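You operate a simulated robot arm through the tools that you are given. There is no shell and no other tool. Be economical: measure what you need, move in short steps, check, and stop when the job is done.

Carry out the task below with a simulated robot arm. There is one attempt and no reset: what you move stays moved.

JOB
Fill the generator to MAX, shut the vent, set the orange card's pressure, then switch the heat on.

It is judged by the outcome, as a careful person would: the job done as asked, and still so three seconds after it is handed in. It fails if anything else is knocked over, pushed out of place, dropped, spilled or broken.

ROBOT AND FRAMES
A 6-joint arm with a two-finger gripper, on a carriage that runs on a rail from [0.628, 1.233] to [-0.434, -0.852] (x, y) and turns from -162 to 170 degrees about z. Base frame: it is fixed where the carriage stands at the start and does not move with it; the origin is on the floor, on the carriage's upright axis, x ahead of it, y to its left, z up. Lengths are in m, angles in degrees, forces in N, time in s.
Its first joint turns from -166.0 to 166.0 degrees. Places, roughly: blue valve [0.1, -1.4, 0.4]; blue zone dial [0.4, -0.5, 1.2]; damper lever [0.2, -1, 1.4]; door latch by the hood [-0.2, -1.7, 1.3]; door latch by the panel [0.1, -1.2, 1.3]; drip valve [0.4, -0.8, 0.5]; fill valve [0.8, 0.2, 0.5]; generator dial [0.8, 0.2, 1]; generator drain valve [0.8, 0.2, 0.2]; generator switch [0.8, 0.1, 0.8]; green valve [-0.1, -1.8, 0.4]; green zone dial [0.4, -0.6, 1.2]; grey water hose [0.7, 0.1, 0.2]; main steam valve [0.9, 0.1, 1.2]; orange card [1, 0.2, 1.1]; purple zone dial [0.3, -0.7, 1.2]. Payload 5 kg.
The TCP is the grasp point between the finger pads, 0.03 m short of the fingertips. In the tool frame z runs along the fingers and y along their closing line. The gripper opens to 0.176 m. The gripper's body begins 0.153 m behind the TCP.
Orientation is that of the tool frame in the base frame, as a unit quaternion [x, y, z, w]. With the fingers straight down and closing along the base's y, the tool's x points along the base's -x, its y along +y and its z along -z.

CONTROLS
- The arm moves only by the tool play_rows. Its argument "series" is a list of rows, each a list of 3 entries, a list of its own where there are three numbers: the shift along the tool's x, y, z in units of 30 mm (1.0 is 30 mm), then the turn, a rotation vector about the tool's x, y, z in units of 5 degrees (1.0 is 5 degrees), then the gripper command, from -1 (fully open) to 1 (shut), values between in proportion. In form: [[[dx, dy, dz], [rx, ry, rz], fingers], ...]. A call has 1 to 8 rows; each row shifts and turns the commanded pose from where the row before left it, along the tool's axes as they then stand. A call with a number of a shift or a turn outside -1 to 1 is refused whole. Rows are played at 5 a second. More than 0.05 m and 8.6 degrees between two rows, or a gripper value outside its range, and nothing of the call is played. A pose out of reach is approached as far as the arm can. The call stops where the force on the tool passes 70 N (or 10 N more than at its start, if that is more) or the arm is blocked; 0.2 s more then pass. The fingers move at their own pace and stop on an object; they squeeze with about 31 N. The grip force told is the motor's: it shows also when the fingers shut on nothing. Time passes only in rows, and 0.2 s behind the last, so rows that do not move let the fingers close. The reply holds the time, the measured pose of the TCP, the force on the tool along the base axes, the opening and the grip force, in the units named above and with some noise, with the torque about the TCP (base axes, N m) and any sound that the robot's microphone picked up.
- Cameras (640 x 400 px; columns grow to the right, rows downward): "scene" is now at [0.0453, 0.1625, 1.6409]; the picture's right is [-0.58, -0.81, 0.00], its down [-0.56, 0.40, -0.73] and it looks along [0.59, -0.42, -0.68] (base axes); focal length 214 px, centre (320, 200). "wrist" rides on the gripper at [0.067, -0.009, -0.183] in the tool frame; the picture's right is [0.14, 0.99, 0.00], its down [-0.92, 0.13, -0.36] and it looks along [-0.36, 0.05, 0.93] (tool axes); focal length 251 px, centre (320, 200). There is no depth. A picture from a camera that has moved, and an enlarged one, comes with that camera's place and axes in the base frame and with its lens.
- snapshot(camera): a new picture of that camera. No time passes.
- slide_trunk(by): slides the trunk up (or, below 0, down) by that many m; the arm and the scene camera ride with it, the base frame stays. It gives what a move gives, with no picture.
- steer(legs): drives the robot by 1 to 6 legs, each [ahead, left, turn to the left] in m, m and degrees, along the robot's own axes; the way and the turn of a leg run together, so that a leg with both is an arc; at most 1.5 m and 180 degrees a leg. The arm and the cameras ride along, it lands a little off, and it stops where it bumps. It keeps to its track: a leg is cut to what the track allows. It gives what a move gives.
- aim_head(pan, tilt): turns the head with the scene camera to pan (to the left, within 120 degrees either way) and tilt (down, from -29 to 69), counted from straight ahead of the robot. It gives what a move gives.
- enlarge(camera, box): a new picture of the part [left, top, right, bottom] of that camera's present view, enlarged. No time passes.
- sign_off(): hands the job in; it is judged then, once.

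Go step by step. Nothing tells you exact positions but the pictures and the camera data: compare them with the known pose of the tool, close in by small moves and look again before you grip or let go. The budget is 120 turns and 82 pictures, counting those below and the enlarged ones. Unless the task says otherwise, let go and move clear before handing in, and close with one line.

The tools are called after ">>>" as name(argument=value, ...) on one line, values as JSON. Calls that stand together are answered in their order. play_rows: Moves the arm, as the interface text tells. Its arguments: {"type":"object","properties":{"series":{"type":"array","items":{"type":"array"}}},"required":["series"]} The other tools are called the same way: slide_trunk (by) slides the trunk up or down; steer (legs) drives the base; aim_head (pan, tilt) turns the head that bears the scene camera; snapshot (camera) takes a picture; enlarge (camera, box) takes an enlarged picture of a part of a camera's view; sign_off () hands the job in.

At the start:

```text
t: 0.0
position: [0.621, -0.004, 1.3991]
orientation: [0.0, 1.0, 0.0, -0.001]
contact_force: [0.4, -0.1, -0.3]
wrist_torque: [-0.01, 0.02, 0.01]
gripper_width: 0.1759
grip_force: 0.3
trunk travel left (down, up): [-0.2, 0.15]
robot x, y, heading: [-0.0015, 0.0033, 0.0]
head pan, tilt: [-35.6, 43.2]
```

scene: 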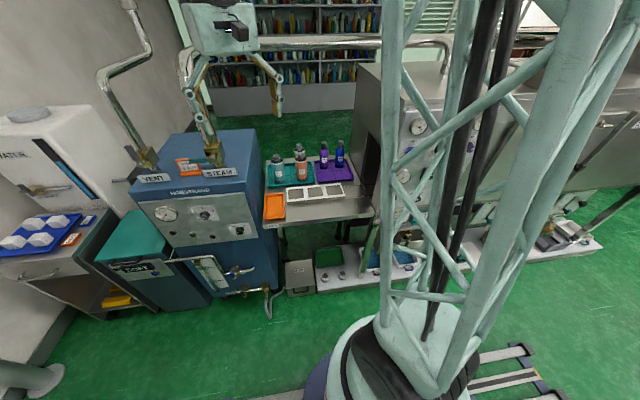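
wrist: 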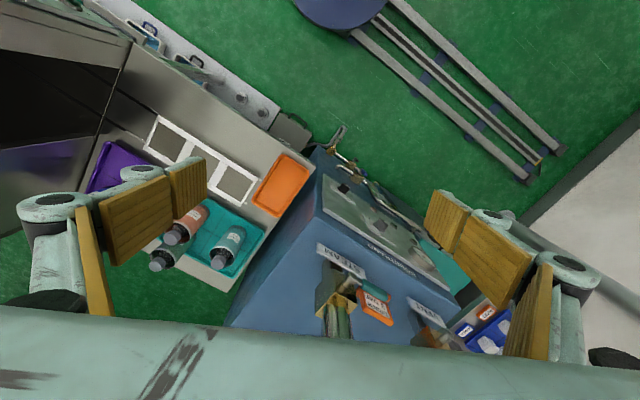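

I see the blue generator ahead-left with its panel, vent, steam valve and an orange card on top. I'll look closer at the panel and card.

>>> enlarge(camera="scene", box=[100, 120, 300, 245])

>>> enlarge(camera="wrist", box=[280, 140, 520, 350])

>>> enlarge(camera="scene", box=[130, 220, 330, 345])

```text
3.20 times, centred on (200, 182) of scene
camera zoom: at [0.0453, 0.1625, 1.6409], right [-0.58, -0.81, 0.0], down [-0.56, 0.4, -0.73], along [0.59, -0.42, -0.68], focal length 686 px, centre (704, 256)
```

zoom: 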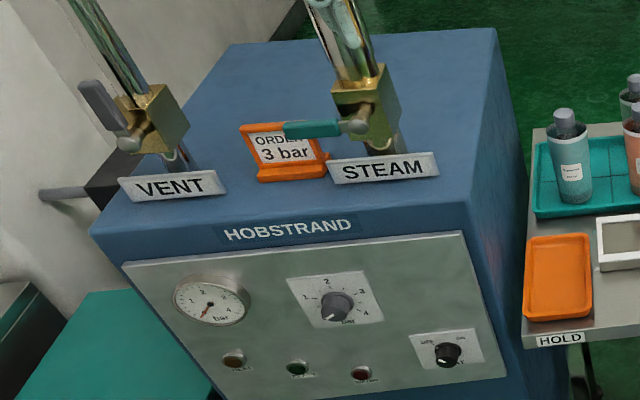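

```text
1.90 times, centred on (400, 245) of wrist
camera zoom: at [0.5543, -0.0117, 1.5838], right [-0.14, 0.99, 0.0], down [0.92, 0.13, 0.36], along [0.36, 0.05, -0.93], focal length 479 px, centre (168, 114)
```

zoom: 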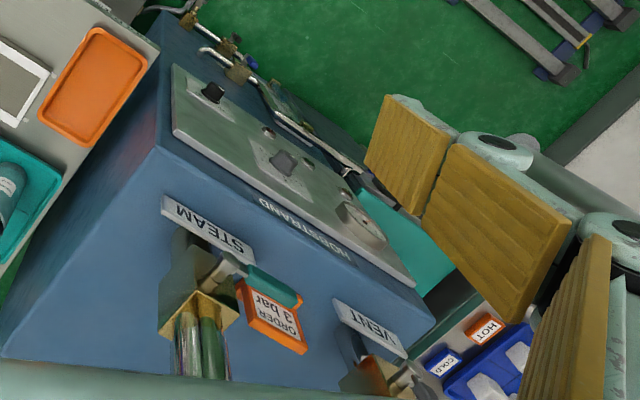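

```text
3.20 times, centred on (230, 282) of scene
camera zoom: at [0.0453, 0.1625, 1.6409], right [-0.58, -0.81, 0.0], down [-0.56, 0.4, -0.73], along [0.59, -0.42, -0.68], focal length 686 px, centre (608, -64)
```

zoom: 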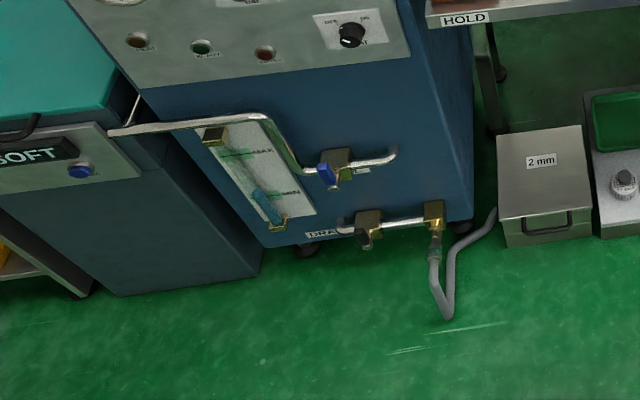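

The order card reads 3 bar. I'll aim the head straight at the generator for a better view of gauge, valves and dial.

>>> aim_head(pan=-5, tilt=45)

>>> snapshot(camera="scene")

```text
t: 1.0
position: [0.6219, -0.004, 1.3992]
orientation: [0.0, 1.0, 0.0, 0.0]
contact_force: [-0.9, 0.7, -0.1]
wrist_torque: [0.0, -0.01, 0.02]
gripper_width: 0.176
grip_force: 0.0
trunk travel left (down, up): [-0.2, 0.15]
robot x, y, heading: [0.002, -0.002, -0.1]
head pan, tilt: [-5.0, 45.0]
```

```text
76 pictures are left
camera scene: at [0.059, 0.2034, 1.6382], right [-0.09, -1.0, 0.0], down [-0.7, 0.06, -0.71], along [0.7, -0.06, -0.71], focal length 214 px, centre (320, 200)
```

scene: 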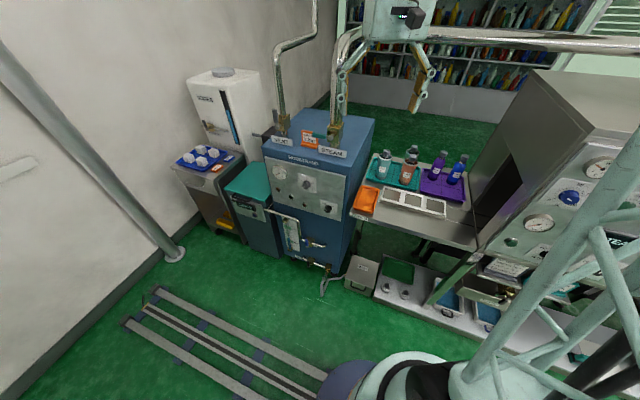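

The whole generator is now in clear view; zooming on panel, sight glass and valves.

>>> enlarge(camera="scene", box=[255, 120, 365, 215])

>>> enlarge(camera="scene", box=[255, 195, 365, 300])

>>> enlarge(camera="scene", box=[165, 60, 285, 255])

```text
4.21 times, centred on (310, 168) of scene
camera zoom: at [0.059, 0.2034, 1.6382], right [-0.09, -1.0, 0.0], down [-0.7, 0.06, -0.71], along [0.7, -0.06, -0.71], focal length 903 px, centre (362, 337)
```

zoom: 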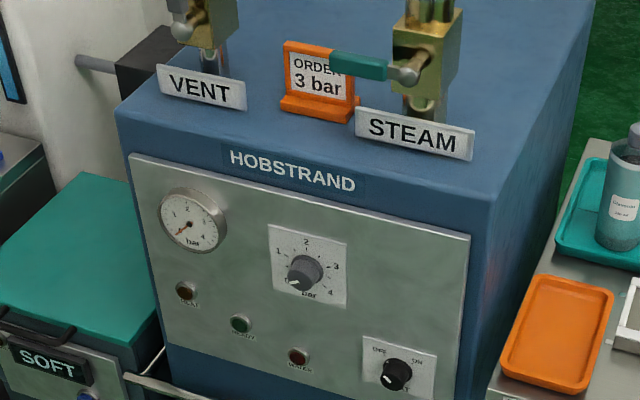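

```text
3.81 times, centred on (310, 248) of scene
camera zoom: at [0.059, 0.2034, 1.6382], right [-0.09, -1.0, 0.0], down [-0.7, 0.06, -0.71], along [0.7, -0.06, -0.71], focal length 817 px, centre (358, 19)
```

zoom: 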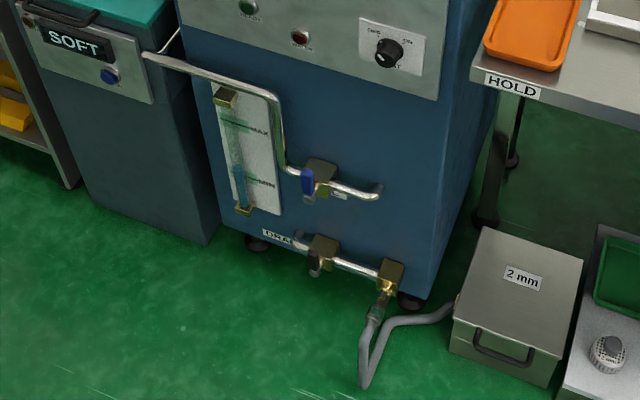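

```text
2.05 times, centred on (225, 158) of scene
camera zoom: at [0.059, 0.2034, 1.6382], right [-0.09, -1.0, 0.0], down [-0.7, 0.06, -0.71], along [0.7, -0.06, -0.71], focal length 440 px, centre (515, 287)
```

zoom: 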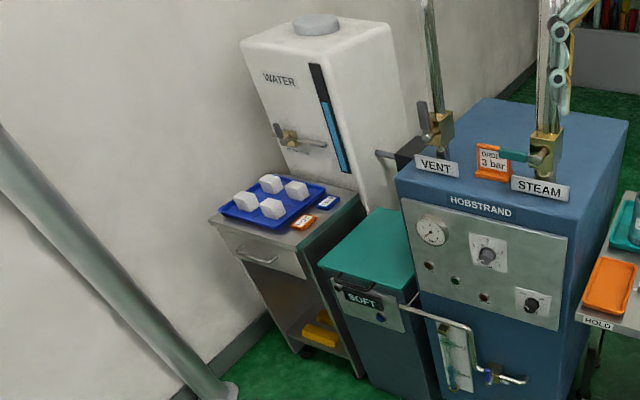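

Readings: card says 3 bar, dial is near its minimum, water is below MIN, vent lever is in line with its pipe (open), steam lever is crosswise (shut). I'll pull the arm in, turn the robot square to the generator and drive along the rail to it.

>>> play_rows(series=[[[1, 0, 0], [0, 0, 0], -1], [[1, 0, 0], [0, 0, 0], -1], [[1, 0, 0], [0, 0, 0], -1], [[1, 0, 0], [0, 0, 0], -1], [[1, 0, 0], [0, 0, 0], -1], [[1, 0, 0], [0, 0, 0], -1]])

>>> steer(legs=[[0, 0, -27], [0, 0.55, 0]])

>>> aim_head(pan=0, tilt=45)

>>> snapshot(camera="scene")

```text
t: 2.4
position: [0.4409, -0.0015, 1.399]
orientation: [0.0, 1.0, 0.0, 0.001]
contact_force: [0.7, 0.3, -0.5]
wrist_torque: [0.0, 0.09, 0.02]
gripper_width: 0.1759
grip_force: 0.1
trunk travel left (down, up): [-0.2, 0.15]
robot x, y, heading: [0.0026, -0.0035, 0.1]
head pan, tilt: [-5.0, 45.0]
```

```text
t: 7.0
position: [0.6392, 0.2842, 1.3997]
orientation: [0.237, 0.972, 0.001, 0.0]
contact_force: [0.8, -0.1, 1.1]
wrist_torque: [0.02, -0.01, 0.02]
gripper_width: 0.1759
grip_force: 0.0
trunk travel left (down, up): [-0.2, 0.15]
robot x, y, heading: [0.2485, 0.4915, -27.3]
head pan, tilt: [-5.0, 45.0]
```

```text
t: 7.7
position: [0.6418, 0.2846, 1.3999]
orientation: [0.237, 0.972, 0.0, 0.0]
contact_force: [-0.4, -0.2, 0.2]
wrist_torque: [-0.01, 0.03, -0.01]
gripper_width: 0.1761
grip_force: 0.0
trunk travel left (down, up): [-0.2, 0.15]
robot x, y, heading: [0.2517, 0.4924, -27.3]
head pan, tilt: [0.0, 45.0]
```

```text
72 pictures are left
camera scene: at [0.3993, 0.6493, 1.6382], right [-0.46, -0.89, 0.0], down [-0.63, 0.33, -0.71], along [0.63, -0.33, -0.71], focal length 214 px, centre (320, 200)
```

scene: 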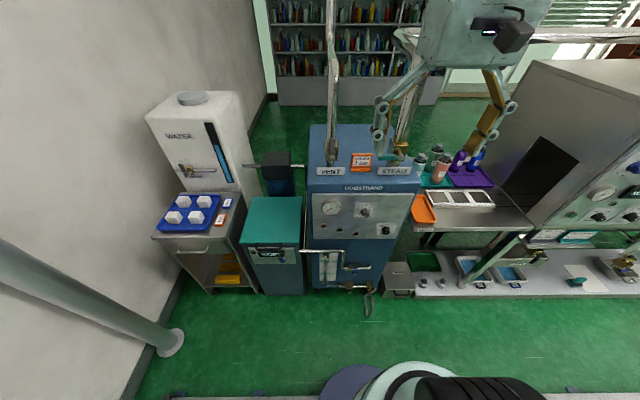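

Now square to the generator. Zooming on it from here.

>>> enlarge(camera="scene", box=[295, 140, 425, 225])

>>> enlarge(camera="scene", box=[295, 235, 395, 325])

>>> snapshot(camera="wrist")

```text
4.71 times, centred on (360, 182) of scene
camera zoom: at [0.3993, 0.6493, 1.6382], right [-0.46, -0.89, 0.0], down [-0.63, 0.33, -0.71], along [0.63, -0.33, -0.71], focal length 1009 px, centre (132, 282)
```

zoom: 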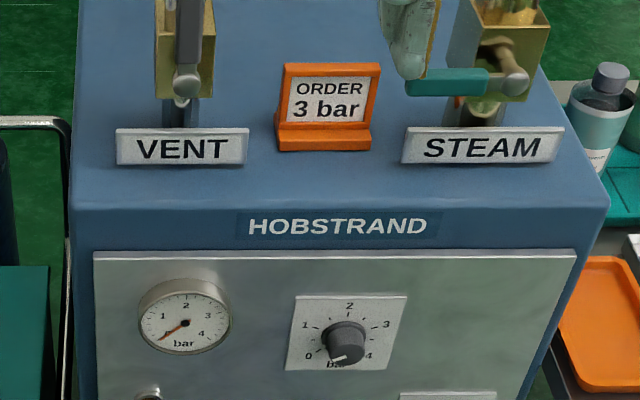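

```text
4.44 times, centred on (345, 280) of scene
camera zoom: at [0.3993, 0.6493, 1.6382], right [-0.46, -0.89, 0.0], down [-0.63, 0.33, -0.71], along [0.63, -0.33, -0.71], focal length 953 px, centre (209, -156)
```

zoom: 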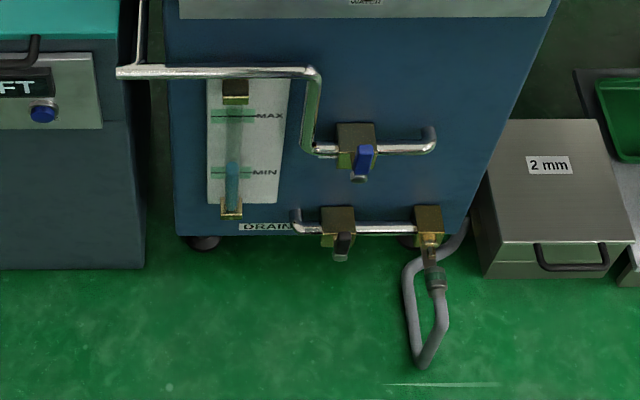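

```text
69 pictures are left
camera wrist: at [0.5759, 0.3081, 1.5842], right [0.33, 0.94, 0.0], down [0.88, -0.31, 0.36], along [0.34, -0.12, -0.93], focal length 251 px, centre (320, 200)
```

wrist: 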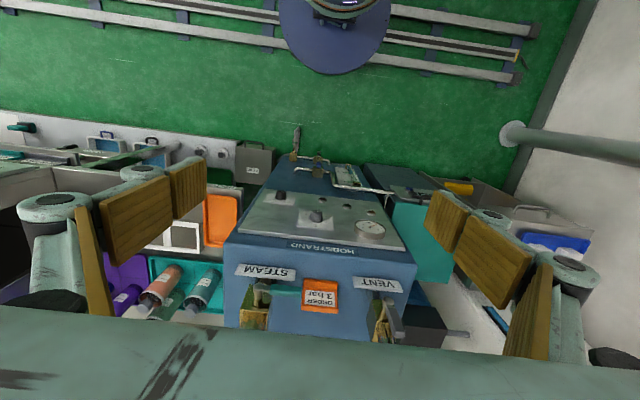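

Fill and drain levers both stand across their pipes (shut). I'll turn the tool to horizontal, facing the panel.

>>> play_rows(series=[[[-0.5, 0, 0], [0, -1, 0], -1], [[-0.5, 0, 0], [0, -1, 0], -1], [[-0.5, 0, 0], [0, -1, 0], -1], [[-0.5, 0, 0], [0, -1, 0], -1], [[-0.5, 0, 0], [0, -1, 0], -1], [[-0.3, 0, 0.2], [0, -1, 0], -1], [[0, 0, 0], [0, -1, 0], -1], [[0, 0, 0], [0, -1, 0], -1]])

>>> play_rows(series=[[[0, 0, 0], [0, -1, 0], -1], [[0, 0, 0], [0, -1, 0], -1], [[0, 0, 0], [0, -1, 0], -1], [[0, 0, 0], [0, -1, 0], -1], [[0, 0, 0], [0, -1, 0], -1], [[0, 0, 0], [0, -1, 0], -1], [[0, 0, 0], [0, -1, 0], -1], [[0, 0, 0], [0, -1, 0], -1]])

>>> play_rows(series=[[[0, 0, 0], [0, -1, 0], -1], [[0, 0, 0], [0, -1, 0], -1], [[0, 0, 0], [0, 0, 0], -1]])

>>> snapshot(camera="wrist")

```text
t: 9.5
position: [0.7143, 0.2461, 1.4107]
orientation: [0.222, 0.913, -0.08, 0.333]
contact_force: [-0.7, 0.5, 0.0]
wrist_torque: [-0.01, 0.0, 0.01]
gripper_width: 0.1759
grip_force: 0.3
trunk travel left (down, up): [-0.2, 0.15]
robot x, y, heading: [0.2513, 0.4934, -27.4]
head pan, tilt: [0.0, 45.0]
```

```text
t: 11.3
position: [0.7846, 0.2056, 1.5409]
orientation: [0.181, 0.744, -0.152, 0.624]
contact_force: [0.2, -0.3, -0.1]
wrist_torque: [0.02, 0.03, 0.02]
gripper_width: 0.1761
grip_force: 0.2
out of reach, approached as far as the arm can: row 3, 4, 5, 6, 7, 8
trunk travel left (down, up): [-0.2, 0.15]
robot x, y, heading: [0.2477, 0.4889, -27.5]
head pan, tilt: [0.0, 45.0]
```

```text
t: 12.1
position: [0.81, 0.191, 1.5803]
orientation: [0.167, 0.688, -0.167, 0.686]
contact_force: [0.9, -1.6, -0.5]
wrist_torque: [-0.02, -0.06, 0.01]
gripper_width: 0.1756
grip_force: 0.0
out of reach, approached as far as the arm can: row 1, 2
trunk travel left (down, up): [-0.2, 0.15]
robot x, y, heading: [0.2499, 0.4924, -27.5]
head pan, tilt: [0.0, 45.0]
```

```text
68 pictures are left
camera wrist: at [0.6429, 0.2679, 1.5154], right [0.46, 0.88, -0.14], down [-0.26, 0.28, 0.92], along [0.85, -0.39, 0.36], focal length 251 px, centre (320, 200)
```

wrist: 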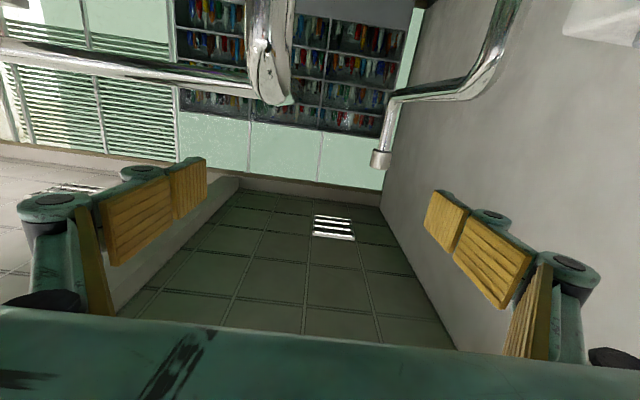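

The arm ran out of reach because its wrist is too near the robot's axis, so it sits higher than commanded. I'll slide the robot further left along the rail to gain room, and look.

>>> steer(legs=[[0, 0.3, 0]])

>>> play_rows(series=[[[0, 0, 0], [0, 0, 0], 1]])

>>> aim_head(pan=-30, tilt=40)

>>> snapshot(camera="scene")

```text
t: 14.2
position: [0.9493, 0.4644, 1.581]
orientation: [0.167, 0.689, -0.166, 0.686]
contact_force: [0.3, -0.8, -0.2]
wrist_torque: [-0.02, 0.0, 0.02]
gripper_width: 0.1759
grip_force: 0.1
trunk travel left (down, up): [-0.2, 0.15]
robot x, y, heading: [0.3899, 0.7575, -27.2]
head pan, tilt: [0.0, 45.0]
```

```text
t: 14.6
position: [0.9501, 0.4643, 1.5798]
orientation: [0.167, 0.688, -0.166, 0.686]
contact_force: [0.4, -0.9, -0.8]
wrist_torque: [0.01, -0.02, 0.0]
gripper_width: 0.1144
grip_force: 0.5
trunk travel left (down, up): [-0.2, 0.15]
robot x, y, heading: [0.3939, 0.7601, -27.4]
head pan, tilt: [0.0, 45.0]
```

```text
t: 15.6
position: [0.9493, 0.4636, 1.5811]
orientation: [0.167, 0.688, -0.167, 0.686]
contact_force: [-0.2, 0.0, -1.4]
wrist_torque: [-0.01, 0.03, -0.02]
gripper_width: 0.0
grip_force: 31.6
trunk travel left (down, up): [-0.2, 0.15]
robot x, y, heading: [0.3883, 0.7628, -27.3]
head pan, tilt: [-30.0, 40.0]
```

```text
67 pictures are left
camera scene: at [0.5115, 0.8876, 1.6455], right [-0.84, -0.54, 0.0], down [-0.35, 0.54, -0.77], along [0.41, -0.64, -0.64], focal length 214 px, centre (320, 200)
```

scene: 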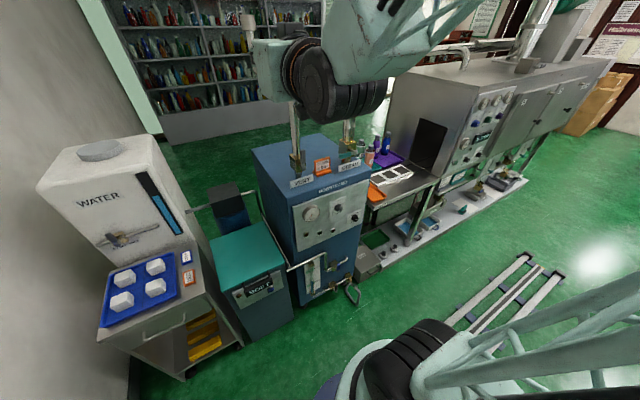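

Good view from here. Zooming on the valves and top to triangulate.

>>> enlarge(camera="scene", box=[280, 240, 370, 310])

>>> enlarge(camera="scene", box=[270, 120, 380, 250])

```text
5.71 times, centred on (325, 275) of scene
camera zoom: at [0.5115, 0.8876, 1.6455], right [-0.84, -0.54, 0.0], down [-0.35, 0.54, -0.77], along [0.41, -0.64, -0.64], focal length 1226 px, centre (291, -229)
```

zoom: 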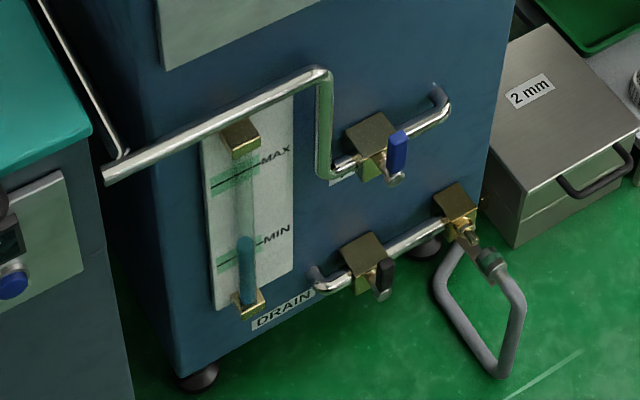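

```text
3.08 times, centred on (325, 185) of scene
camera zoom: at [0.5115, 0.8876, 1.6455], right [-0.84, -0.54, 0.0], down [-0.35, 0.54, -0.77], along [0.41, -0.64, -0.64], focal length 660 px, centre (305, 246)
```

zoom: 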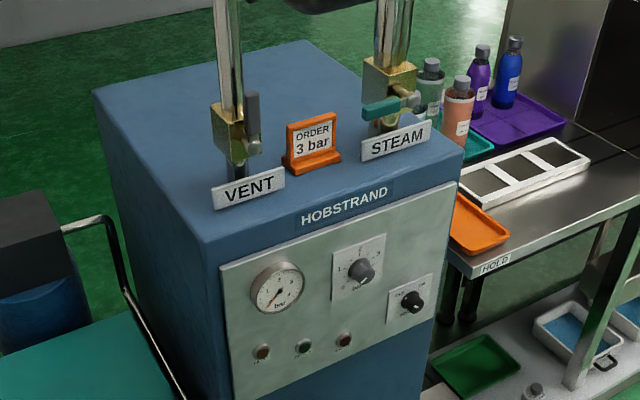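

Fill valve hub comes out near [0.81, 0.21, 0.46], with an ~8 cm upright lever. I'll lower the tool in stages, staying well in front of the generator.

>>> play_rows(series=[[[1, -0.3, 0], [0, 0, 0], 1], [[1, -0.3, 0], [0, 0, 0], 1], [[1, -0.3, -0.3], [0, 0, 0], 1], [[1, -0.3, -0.3], [0, 0, 0], 1], [[1, -0.3, -0.3], [0, 0, 0], 1], [[1, -0.3, -0.3], [0, 0, 0], 1]])

```text
t: 17.0
position: [0.9747, 0.3704, 1.5044]
orientation: [0.168, 0.688, -0.168, 0.686]
contact_force: [-0.1, 0.0, 0.8]
wrist_torque: [0.02, 0.06, 0.02]
gripper_width: 0.0002
grip_force: 30.7
out of reach, approached as far as the arm can: row 1, 2, 3, 4, 5, 6
trunk travel left (down, up): [-0.2, 0.15]
robot x, y, heading: [0.3869, 0.7642, -27.1]
head pan, tilt: [-30.0, 40.0]
```

The inner reach limit still pushes the tool outward, so more sideways room is needed. I'll slide further left along the rail, away from the pipes, then bring the tool right and down.

>>> steer(legs=[[0, 0.3, 0]])

>>> play_rows(series=[[[0, -1, 0], [0, 0, 0], 1], [[0, -1, 0], [0, 0, 0], 1], [[0, -1, 0], [0, 0, 0], 1]])

```text
t: 19.1
position: [1.111, 0.6336, 1.5046]
orientation: [0.167, 0.689, -0.166, 0.686]
contact_force: [-0.2, -0.7, 0.3]
wrist_torque: [0.0, -0.02, 0.02]
gripper_width: 0.0001
grip_force: 30.6
trunk travel left (down, up): [-0.2, 0.15]
robot x, y, heading: [0.5231, 1.0259, -27.6]
head pan, tilt: [-30.0, 40.0]
```

```text
t: 19.9
position: [1.0663, 0.5543, 1.503]
orientation: [0.167, 0.689, -0.167, 0.685]
contact_force: [-0.1, 0.4, 0.1]
wrist_torque: [0.04, 0.06, -0.07]
gripper_width: 0.0
grip_force: 30.7
trunk travel left (down, up): [-0.2, 0.15]
robot x, y, heading: [0.5202, 1.0231, -27.2]
head pan, tilt: [-30.0, 40.0]
```

Commands are tracking again. Now back off and lower.

>>> play_rows(series=[[[0, 0, -1], [0, 0, 0], 1], [[0, 0, -1], [0, 0, 0], 1], [[0, 0, -1], [0, 0, 0], 1], [[0, -1, -1], [0, 0, 0], 1], [[0, -1, -1], [0, 0, 0], 1], [[0, -1, -1], [0, 0, 0], 1]])

>>> play_rows(series=[[[1, -1, 0], [0, 0, 0], 1], [[1, -1, 0], [0, 0, 0], 1], [[1, -1, 0], [0, 0, 0], 1], [[1, -1, 0], [0, 0, 0], 1], [[1, -1, 0], [0, 0, 0], 1], [[1, -1, 0], [0, 0, 0], 1], [[1, -1, 0], [0, 0, 0], 1]])

```text
t: 21.3
position: [0.8831, 0.5294, 1.5322]
orientation: [0.168, 0.689, -0.166, 0.685]
contact_force: [0.0, -2.3, -0.6]
wrist_torque: [-0.05, -0.14, 0.36]
gripper_width: 0.0
grip_force: 30.5
out of reach, approached as far as the arm can: row 2, 3, 4
trunk travel left (down, up): [-0.2, 0.15]
robot x, y, heading: [0.5186, 1.0256, -27.2]
head pan, tilt: [-30.0, 40.0]
```

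```text
t: 22.9
position: [0.7838, 0.3448, 1.3245]
orientation: [0.168, 0.689, -0.167, 0.685]
contact_force: [-0.1, 0.2, 0.7]
wrist_torque: [0.03, 0.12, -0.1]
gripper_width: 0.0
grip_force: 31.1
trunk travel left (down, up): [-0.2, 0.15]
robot x, y, heading: [0.5225, 1.0249, -27.4]
head pan, tilt: [-30.0, 40.0]
```

Tracking well: the tool is now in front of the panel with clearance. Continue down towards fill-valve height, backing off slightly.

>>> play_rows(series=[[[1, -0.5, -0.3], [0, 0, 0], 1], [[1, -0.5, -0.3], [0, 0, 0], 1], [[1, -0.5, -0.3], [0, 0, 0], 1], [[1, -0.5, -0.3], [0, 0, 0], 1], [[1, -0.5, -0.3], [0, 0, 0], 1], [[1, -0.3, -0.3], [0, 0, 0], 1], [[1, 0, -0.2], [0, 0, 0], 1], [[1, 0, 0], [0, 0, 0], 1]])

>>> play_rows(series=[[[1, 0, 0], [0, 0, 0], 1], [[1, 0, 0], [0, 0, 0], 1], [[1, 0, 0], [0, 0, 0], 1], [[1, 0, 0], [0, 0, 0], 1], [[1, 0, 0], [0, 0, 0], 1], [[1, 0, 0], [0, 0, 0], 1], [[1, 0, 0], [0, 0, 0], 1], [[1, 0, 0], [0, 0, 0], 1]])

>>> aim_head(pan=-42, tilt=45)

>>> snapshot(camera="scene")

>>> snapshot(camera="wrist")

```text
t: 24.7
position: [0.692, 0.2993, 1.0852]
orientation: [0.167, 0.689, -0.167, 0.685]
contact_force: [-1.0, 1.3, 1.3]
wrist_torque: [0.03, 0.09, -0.05]
gripper_width: 0.0003
grip_force: 30.7
trunk travel left (down, up): [-0.2, 0.15]
robot x, y, heading: [0.5244, 1.0262, -27.2]
head pan, tilt: [-30.0, 40.0]
```

```text
t: 26.5
position: [0.6888, 0.2974, 0.843]
orientation: [0.168, 0.689, -0.168, 0.685]
contact_force: [0.2, 0.7, 1.3]
wrist_torque: [0.04, 0.07, -0.07]
gripper_width: 0.0
grip_force: 31.2
trunk travel left (down, up): [-0.2, 0.15]
robot x, y, heading: [0.5256, 1.0261, -27.3]
head pan, tilt: [-30.0, 40.0]
```

```text
t: 27.2
position: [0.6891, 0.2977, 0.8443]
orientation: [0.168, 0.689, -0.167, 0.685]
contact_force: [-0.1, -0.6, -0.3]
wrist_torque: [-0.02, 0.0, 0.01]
gripper_width: 0.0
grip_force: 30.9
trunk travel left (down, up): [-0.2, 0.15]
robot x, y, heading: [0.5248, 1.0264, -27.3]
head pan, tilt: [-42.0, 45.0]
```

```text
64 pictures are left
camera scene: at [0.6285, 1.1457, 1.6383], right [-0.94, -0.35, 0.0], down [-0.25, 0.66, -0.71], along [0.25, -0.66, -0.71], focal length 214 px, centre (320, 200)
```

scene: 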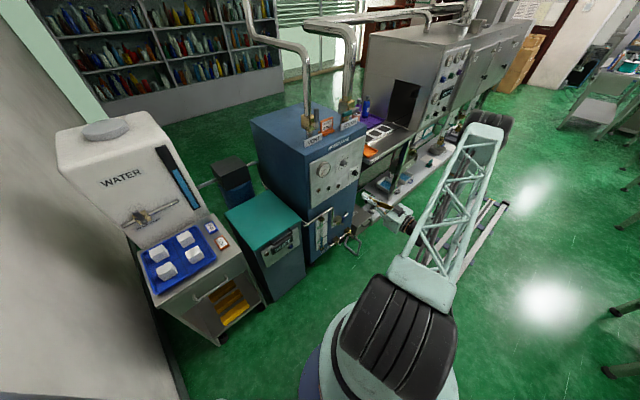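

```text
63 pictures are left
camera wrist: at [0.521, 0.3746, 0.7798], right [0.46, 0.88, -0.14], down [-0.26, 0.28, 0.92], along [0.85, -0.39, 0.35], focal length 251 px, centre (320, 200)
```

wrist: 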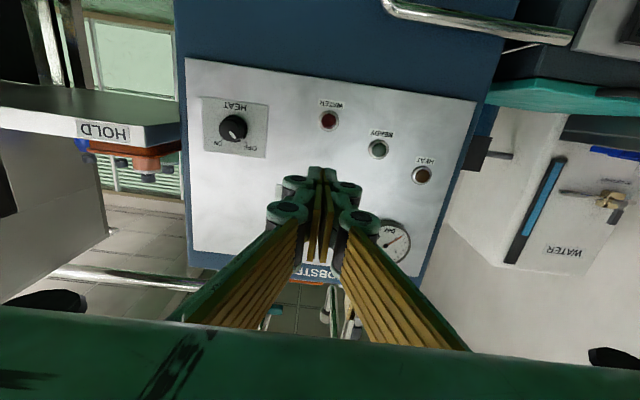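

The wrist camera shows the panel (upside down), with the heat switch at OFF. I'll lower to the fill valve's height.

>>> play_rows(series=[[[1, 0, 0], [0, 0, 0], -0.5], [[1, 0, 0], [0, 0, 0], -0.5], [[1, 0, 0], [0, 0, 0], -0.5], [[1, 0, 0], [0, 0, 0], -0.5], [[1, 0, 0], [0, 0, 0], -0.5], [[1, 0, 0], [0, 0, 0], -0.5], [[1, 0, 0], [0, 0, 0], -0.5], [[1, 0, 0], [0, 0, 0], -0.5]])

>>> play_rows(series=[[[1, 0, 0], [0, 0, 0], -0.5], [[1, 0, 0], [0, 0, 0], -0.5], [[0, 0, 0], [0, 0, 0], -0.5]])

>>> snapshot(camera="wrist")

>>> enlarge(camera="scene", box=[290, 170, 420, 270])

```text
t: 29.0
position: [0.6885, 0.2966, 0.6039]
orientation: [0.168, 0.689, -0.168, 0.685]
contact_force: [0.4, -0.9, 0.4]
wrist_torque: [0.0, 0.12, 0.0]
gripper_width: 0.132
grip_force: 0.1
trunk travel left (down, up): [-0.2, 0.15]
robot x, y, heading: [0.5227, 1.0208, -27.6]
head pan, tilt: [-42.0, 45.0]
```

```text
t: 29.8
position: [0.6899, 0.2976, 0.5441]
orientation: [0.168, 0.689, -0.167, 0.685]
contact_force: [0.4, 0.1, -0.4]
wrist_torque: [0.0, 0.01, -0.04]
gripper_width: 0.1319
grip_force: 0.0
trunk travel left (down, up): [-0.2, 0.15]
robot x, y, heading: [0.5248, 1.0252, -27.5]
head pan, tilt: [-42.0, 45.0]
```

```text
62 pictures are left
camera wrist: at [0.521, 0.3746, 0.4799], right [0.46, 0.88, -0.14], down [-0.26, 0.28, 0.92], along [0.85, -0.39, 0.35], focal length 251 px, centre (320, 200)
```

wrist: 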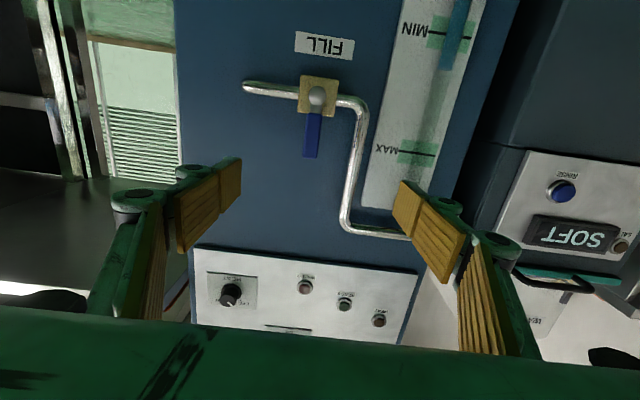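

```text
4.00 times, centred on (355, 220) of scene
camera zoom: at [0.6284, 1.1458, 1.6383], right [-0.94, -0.35, 0.0], down [-0.25, 0.66, -0.71], along [0.25, -0.66, -0.71], focal length 858 px, centre (180, 120)
```

zoom: 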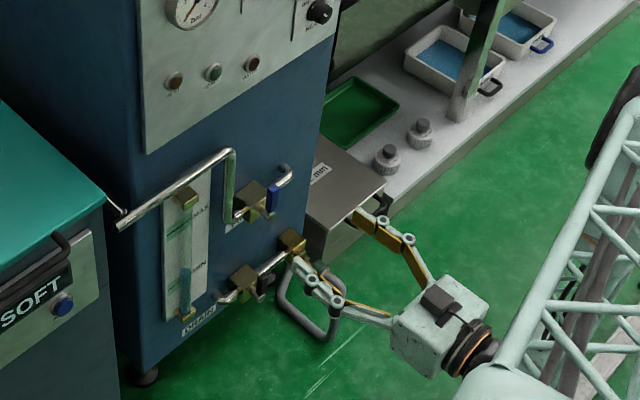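

The wrist view shows the FILL hub and its blue lever (upright) clearly. The lever's mid-handle is about 16 mm right, 22 mm down and 143 mm ahead of the tool; approaching part-way with a narrowed opening.

>>> play_rows(series=[[[0.73, -0.53, 0], [0, 0, 0], 0.4], [[0, 0, 1], [0, 0, 0], 0.4], [[0, 0, 1], [0, 0, 0], 0.4], [[0, 0, 0.6], [0, 0, 0], 0.4], [[0, 0, 0], [0, 0, 0], 0.4]])

>>> snapshot(camera="wrist")

>>> enlarge(camera="scene", box=[300, 180, 390, 250])

```text
t: 31.0
position: [0.7512, 0.2485, 0.521]
orientation: [0.168, 0.689, -0.167, 0.685]
contact_force: [-0.9, 0.9, 0.3]
wrist_torque: [0.0, 0.0, 0.01]
gripper_width: 0.0529
grip_force: 0.0
trunk travel left (down, up): [-0.2, 0.15]
robot x, y, heading: [0.525, 1.0251, -27.4]
head pan, tilt: [-42.0, 45.0]
```

```text
60 pictures are left
camera wrist: at [0.5835, 0.3254, 0.4569], right [0.46, 0.88, -0.14], down [-0.26, 0.28, 0.92], along [0.85, -0.39, 0.35], focal length 251 px, centre (320, 200)
```

wrist: 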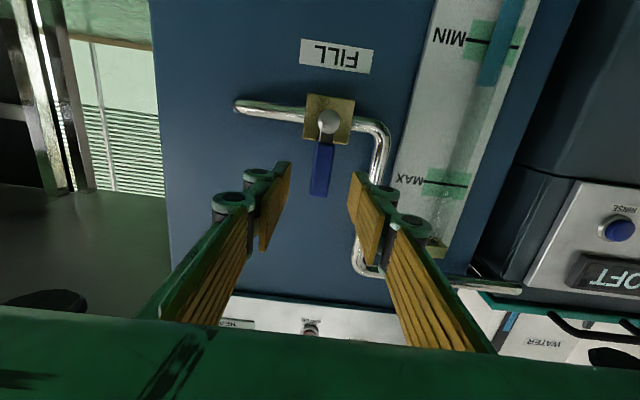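

```text
5.71 times, centred on (345, 215) of scene
camera zoom: at [0.6284, 1.1457, 1.6382], right [-0.94, -0.35, 0.0], down [-0.25, 0.66, -0.71], along [0.25, -0.66, -0.71], focal length 1226 px, centre (177, 114)
```

zoom: 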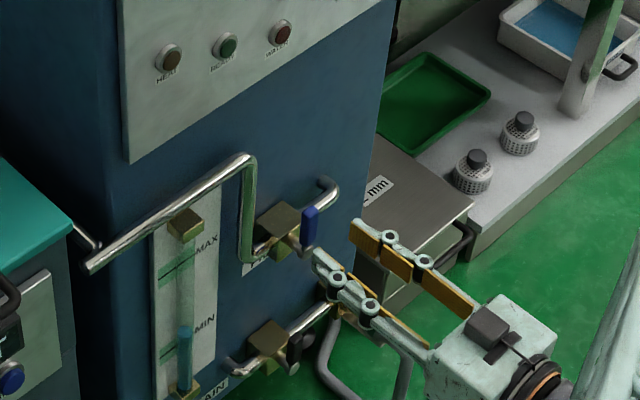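

Triangulation agrees: handle centred laterally, hub at [0.811, 0.219, 0.471]. I'll advance 45 mm so the fingers straddle the handle, and check before closing.

>>> play_rows(series=[[[0, 0.02, 0.75], [0, 0, 0], 0.4], [[0, 0, 0.75], [0, 0, 0], 0.4], [[0, 0, 0], [0, 0, 0], 0.4]])

>>> snapshot(camera="wrist")

>>> enlarge(camera="scene", box=[300, 180, 390, 250])

```text
t: 31.8
position: [0.7915, 0.2291, 0.5213]
orientation: [0.168, 0.689, -0.167, 0.685]
contact_force: [-0.9, 0.8, 0.7]
wrist_torque: [0.01, 0.02, -0.04]
gripper_width: 0.053
grip_force: 0.0
trunk travel left (down, up): [-0.2, 0.15]
robot x, y, heading: [0.5226, 1.0264, -27.1]
head pan, tilt: [-42.0, 45.0]
```

```text
58 pictures are left
camera wrist: at [0.6233, 0.3069, 0.4569], right [0.46, 0.88, -0.14], down [-0.26, 0.28, 0.92], along [0.85, -0.39, 0.35], focal length 251 px, centre (320, 200)
```

wrist: 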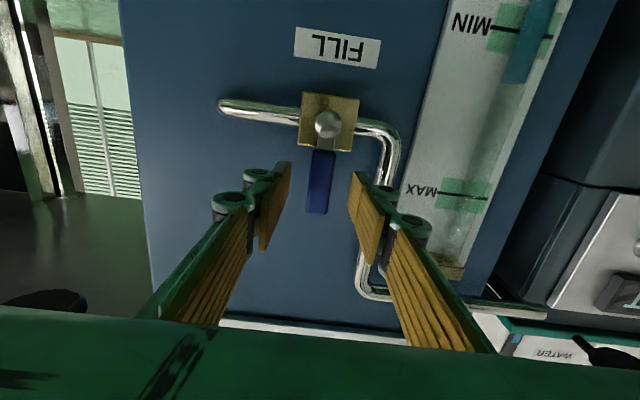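

```text
5.71 times, centred on (345, 215) of scene
camera zoom: at [0.6283, 1.1458, 1.6382], right [-0.94, -0.35, 0.0], down [-0.25, 0.66, -0.71], along [0.25, -0.66, -0.71], focal length 1226 px, centre (177, 114)
```

zoom: 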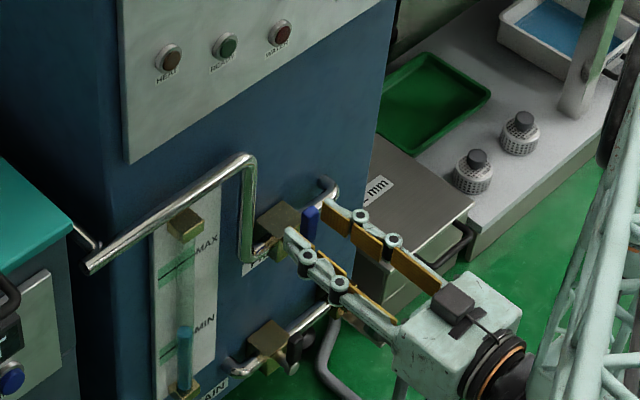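

Fingers straddle the lever; go in 15 mm more and close on it.

>>> play_rows(series=[[[0, 0, 0.5], [0, 0, 0], 0.4], [[0, 0, 0], [0, 0, 0], 1], [[0, 0, 0], [0, 0, 0], 1], [[0, 0, 0], [0, 0, 0], 1]])

>>> snapshot(camera="wrist")

```text
t: 32.8
position: [0.8036, 0.2221, 0.5213]
orientation: [0.168, 0.689, -0.167, 0.685]
contact_force: [-0.3, 4.3, 1.0]
wrist_torque: [0.03, -0.3, 0.13]
gripper_width: 0.0187
grip_force: 45.8
trunk travel left (down, up): [-0.2, 0.15]
robot x, y, heading: [0.5226, 1.0236, -27.5]
head pan, tilt: [-42.0, 45.0]
```

```text
56 pictures are left
camera wrist: at [0.6357, 0.2999, 0.4572], right [0.45, 0.88, -0.14], down [-0.26, 0.28, 0.92], along [0.85, -0.38, 0.35], focal length 251 px, centre (320, 200)
```

wrist: 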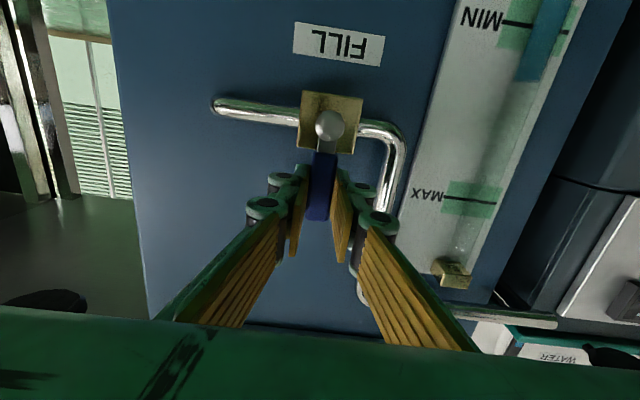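

The lever is gripped. I'll try turning it clockwise (to the right) about the hub in a small arc and read the resistance.

>>> play_rows(series=[[[0.006, -0.145, 0], [0, 0, 1], 1], [[0.006, -0.145, 0], [0, 0, 1], 1], [[0, 0, 0], [0, 0, 0], 1]])

>>> enlarge(camera="wrist", box=[200, 60, 520, 280])

```text
t: 33.6
position: [0.7997, 0.2147, 0.5207]
orientation: [0.226, 0.672, -0.105, 0.698]
contact_force: [3.7, 8.0, 6.1]
wrist_torque: [0.39, -0.14, 0.28]
gripper_width: 0.0187
grip_force: 44.9
trunk travel left (down, up): [-0.2, 0.15]
robot x, y, heading: [0.5203, 1.0262, -27.1]
head pan, tilt: [-42.0, 45.0]
```

```text
1.82 times, centred on (360, 170) of wrist
camera zoom: at [0.637, 0.3021, 0.4557], right [0.46, 0.89, 0.04], down [-0.33, 0.13, 0.93], along [0.82, -0.44, 0.36], focal length 457 px, centre (247, 254)
```

zoom: 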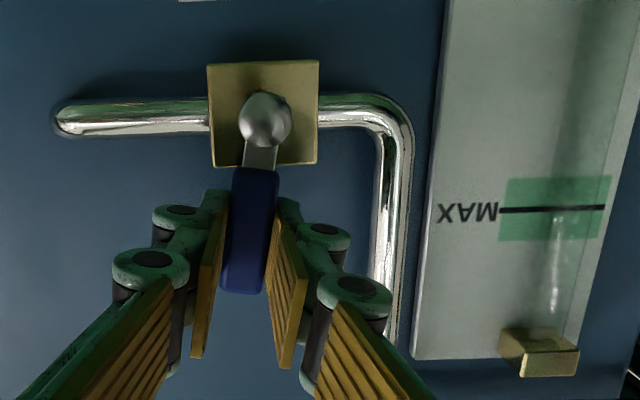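

It turns easily in this direction. Continue the arc, watching the level.

>>> play_rows(series=[[[0.006, -0.145, 0], [0, 0, 1], 1], [[0.006, -0.145, 0], [0, 0, 1], 1], [[0.006, -0.145, 0], [0, 0, 1], 1], [[0.006, -0.145, 0], [0, 0, 1], 1], [[0.006, -0.145, 0], [0, 0, 1], 1], [[0.006, -0.145, 0], [0, 0, 1], 1], [[0.006, -0.145, 0], [0, 0, 1], 1]])

>>> snapshot(camera="wrist")

>>> enlarge(camera="scene", box=[300, 180, 390, 250])

```text
t: 35.2
position: [0.7872, 0.1902, 0.5062]
orientation: [0.419, 0.571, 0.109, 0.697]
contact_force: [-1.7, 12.0, 9.8]
wrist_torque: [0.57, -0.65, 0.18]
gripper_width: 0.0187
grip_force: 45.0
trunk travel left (down, up): [-0.2, 0.15]
robot x, y, heading: [0.5242, 1.0266, -27.3]
head pan, tilt: [-42.0, 45.0]
```

```text
54 pictures are left
camera wrist: at [0.6423, 0.3117, 0.4547], right [0.37, 0.71, 0.6], down [-0.58, -0.33, 0.74], along [0.73, -0.62, 0.29], focal length 251 px, centre (320, 200)
```

wrist: 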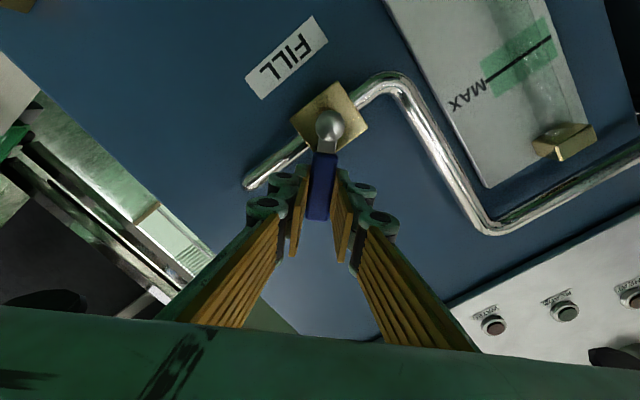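

```text
5.71 times, centred on (345, 215) of scene
camera zoom: at [0.6282, 1.1465, 1.6382], right [-0.94, -0.35, 0.0], down [-0.25, 0.66, -0.71], along [0.25, -0.66, -0.71], focal length 1226 px, centre (177, 114)
```

zoom: 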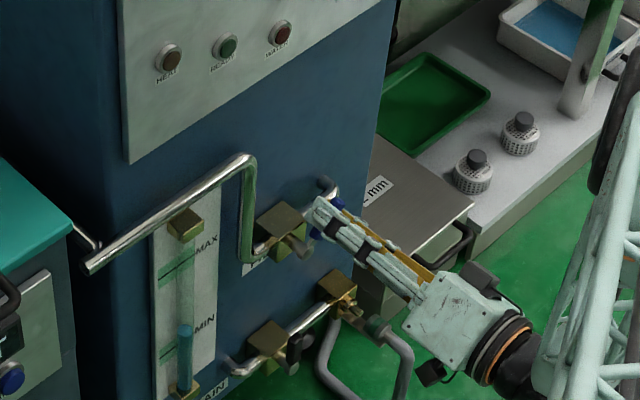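

At 45° already with no flow yet visible. Continue to about 80°.

>>> play_rows(series=[[[0.006, -0.145, 0], [0, 0, 1], 1], [[0.006, -0.145, 0], [0, 0, 1], 1], [[0.006, -0.145, 0], [0, 0, 1], 1], [[0.006, -0.145, 0], [0, 0, 1], 1], [[0.006, -0.145, 0], [0, 0, 1], 1], [[0.006, -0.145, 0], [0, 0, 1], 1], [[0.006, -0.145, 0], [0, 0, 1], 1]])

>>> enlarge(camera="scene", box=[300, 180, 390, 250])

```text
t: 36.8
position: [0.7816, 0.178, 0.4788]
orientation: [0.572, 0.419, 0.313, 0.632]
contact_force: [2.2, -15.0, -12.0]
wrist_torque: [-0.58, 0.59, 0.14]
gripper_width: 0.0186
grip_force: 45.0
trunk travel left (down, up): [-0.2, 0.15]
robot x, y, heading: [0.5242, 1.0259, -27.5]
head pan, tilt: [-42.0, 45.0]
```

```text
5.71 times, centred on (345, 215) of scene
camera zoom: at [0.6287, 1.1447, 1.6382], right [-0.94, -0.35, 0.0], down [-0.25, 0.66, -0.71], along [0.25, -0.66, -0.71], focal length 1226 px, centre (177, 114)
```

zoom: 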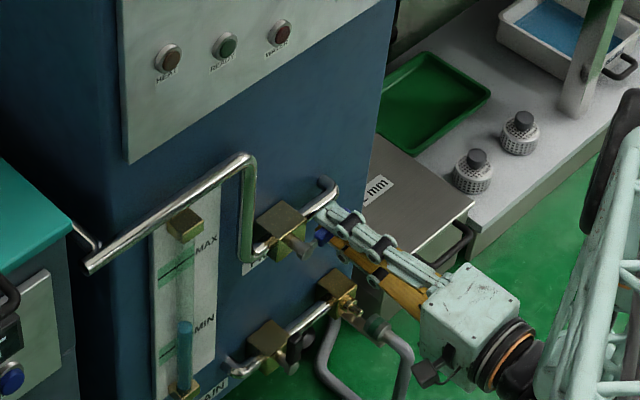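

The level is rising in the sight glass. Holding the lever here and waiting in small spans.

>>> play_rows(series=[[[0, 0, 0], [0, 0, 0], 1], [[0, 0, 0], [0, 0, 0], 1], [[0, 0, 0], [0, 0, 0], 1], [[0, 0, 0], [0, 0, 0], 1], [[0, 0, 0], [0, 0, 0], 1], [[0, 0, 0], [0, 0, 0], 1], [[0, 0, 0], [0, 0, 0], 1], [[0, 0, 0], [0, 0, 0], 1]])

>>> enlarge(camera="scene", box=[320, 212, 342, 244])

```text
t: 38.6
position: [0.7802, 0.179, 0.4796]
orientation: [0.572, 0.42, 0.312, 0.632]
contact_force: [-5.3, -21.4, -13.7]
wrist_torque: [-0.77, 0.6, -0.48]
gripper_width: 0.0187
grip_force: 44.9
trunk travel left (down, up): [-0.2, 0.15]
robot x, y, heading: [0.5209, 1.0242, -27.3]
head pan, tilt: [-42.0, 45.0]
```

```text
12.50 times, centred on (331, 228) of scene
camera zoom: at [0.6286, 1.1445, 1.6383], right [-0.94, -0.35, 0.0], down [-0.25, 0.66, -0.71], along [0.25, -0.66, -0.71], focal length 2681 px, centre (182, -150)
```

zoom: 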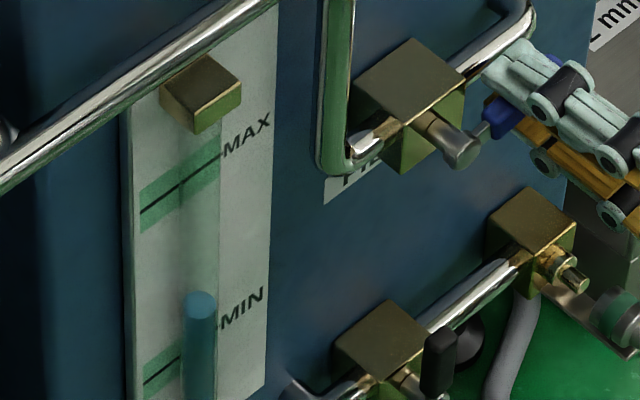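

Compare again after more waiting, with the same zoom.

>>> play_rows(series=[[[0, 0, 0], [0, 0, 0], 1], [[0, 0, 0], [0, 0, 0], 1], [[0, 0, 0], [0, 0, 0], 1], [[0, 0, 0], [0, 0, 0], 1], [[0, 0, 0], [0, 0, 0], 1], [[0, 0, 0], [0, 0, 0], 1], [[0, 0, 0], [0, 0, 0], 1], [[0, 0, 0], [0, 0, 0], 1]])

>>> enlarge(camera="scene", box=[320, 212, 342, 244])

```text
t: 40.4
position: [0.7814, 0.1783, 0.4787]
orientation: [0.572, 0.42, 0.312, 0.632]
contact_force: [-10.5, -15.6, -14.9]
wrist_torque: [-0.68, 0.43, -0.38]
gripper_width: 0.0186
grip_force: 45.0
trunk travel left (down, up): [-0.2, 0.15]
robot x, y, heading: [0.5201, 1.0266, -27.3]
head pan, tilt: [-42.0, 45.0]
```

```text
12.50 times, centred on (331, 228) of scene
camera zoom: at [0.6284, 1.1446, 1.6383], right [-0.94, -0.35, 0.0], down [-0.25, 0.66, -0.71], along [0.25, -0.66, -0.71], focal length 2681 px, centre (182, -150)
```

zoom: 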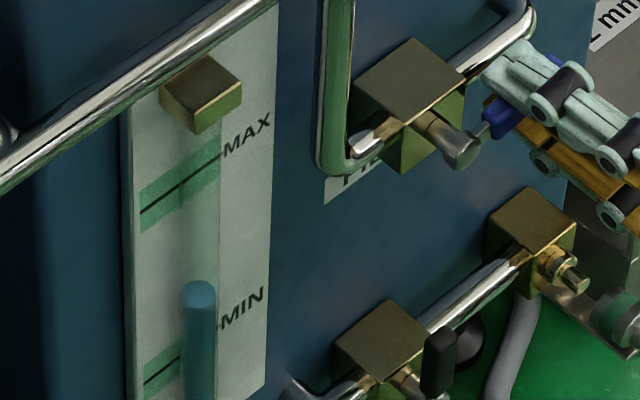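

It rises about 5–6 px/s in this zoom, with MAX at the tube (correcting for parallax) around y≈201 versus 290 now. Waiting about 9 s more.

>>> play_rows(series=[[[0, 0, 0], [0, 0, 0], 1], [[0, 0, 0], [0, 0, 0], 1], [[0, 0, 0], [0, 0, 0], 1], [[0, 0, 0], [0, 0, 0], 1], [[0, 0, 0], [0, 0, 0], 1], [[0, 0, 0], [0, 0, 0], 1], [[0, 0, 0], [0, 0, 0], 1], [[0, 0, 0], [0, 0, 0], 1]])

>>> play_rows(series=[[[0, 0, 0], [0, 0, 0], 1], [[0, 0, 0], [0, 0, 0], 1], [[0, 0, 0], [0, 0, 0], 1], [[0, 0, 0], [0, 0, 0], 1], [[0, 0, 0], [0, 0, 0], 1], [[0, 0, 0], [0, 0, 0], 1], [[0, 0, 0], [0, 0, 0], 1], [[0, 0, 0], [0, 0, 0], 1]])

>>> play_rows(series=[[[0, 0, 0], [0, 0, 0], 1], [[0, 0, 0], [0, 0, 0], 1], [[0, 0, 0], [0, 0, 0], 1], [[0, 0, 0], [0, 0, 0], 1], [[0, 0, 0], [0, 0, 0], 1], [[0, 0, 0], [0, 0, 0], 1], [[0, 0, 0], [0, 0, 0], 1], [[0, 0, 0], [0, 0, 0], 1]])

>>> enlarge(camera="scene", box=[320, 212, 342, 244])

```text
t: 42.2
position: [0.7809, 0.1794, 0.4783]
orientation: [0.571, 0.42, 0.313, 0.632]
contact_force: [-13.5, -6.2, -15.5]
wrist_torque: [-0.68, 0.67, -0.16]
gripper_width: 0.019
grip_force: 44.6
trunk travel left (down, up): [-0.2, 0.15]
robot x, y, heading: [0.5231, 1.029, -27.3]
head pan, tilt: [-42.0, 45.0]
```

```text
t: 44.0
position: [0.7825, 0.1797, 0.4783]
orientation: [0.571, 0.42, 0.313, 0.632]
contact_force: [-12.1, 0.5, -19.4]
wrist_torque: [-0.61, 0.62, 0.22]
gripper_width: 0.0185
grip_force: 45.2
trunk travel left (down, up): [-0.2, 0.15]
robot x, y, heading: [0.5203, 1.028, -27.5]
head pan, tilt: [-42.0, 45.0]
```

```text
t: 45.8
position: [0.7819, 0.1788, 0.4789]
orientation: [0.571, 0.42, 0.313, 0.632]
contact_force: [-7.8, 3.3, -21.1]
wrist_torque: [-0.68, 0.63, 0.35]
gripper_width: 0.0183
grip_force: 45.1
trunk travel left (down, up): [-0.2, 0.15]
robot x, y, heading: [0.5217, 1.0231, -27.7]
head pan, tilt: [-42.0, 45.0]
```

```text
12.50 times, centred on (331, 228) of scene
camera zoom: at [0.6286, 1.1448, 1.6383], right [-0.94, -0.35, 0.0], down [-0.25, 0.66, -0.71], along [0.25, -0.66, -0.71], focal length 2681 px, centre (182, -150)
```

zoom: 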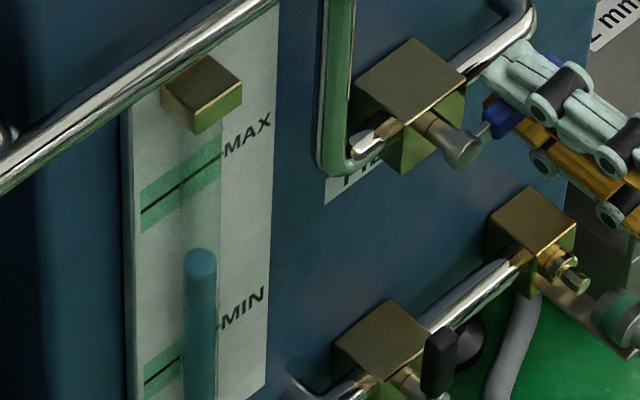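

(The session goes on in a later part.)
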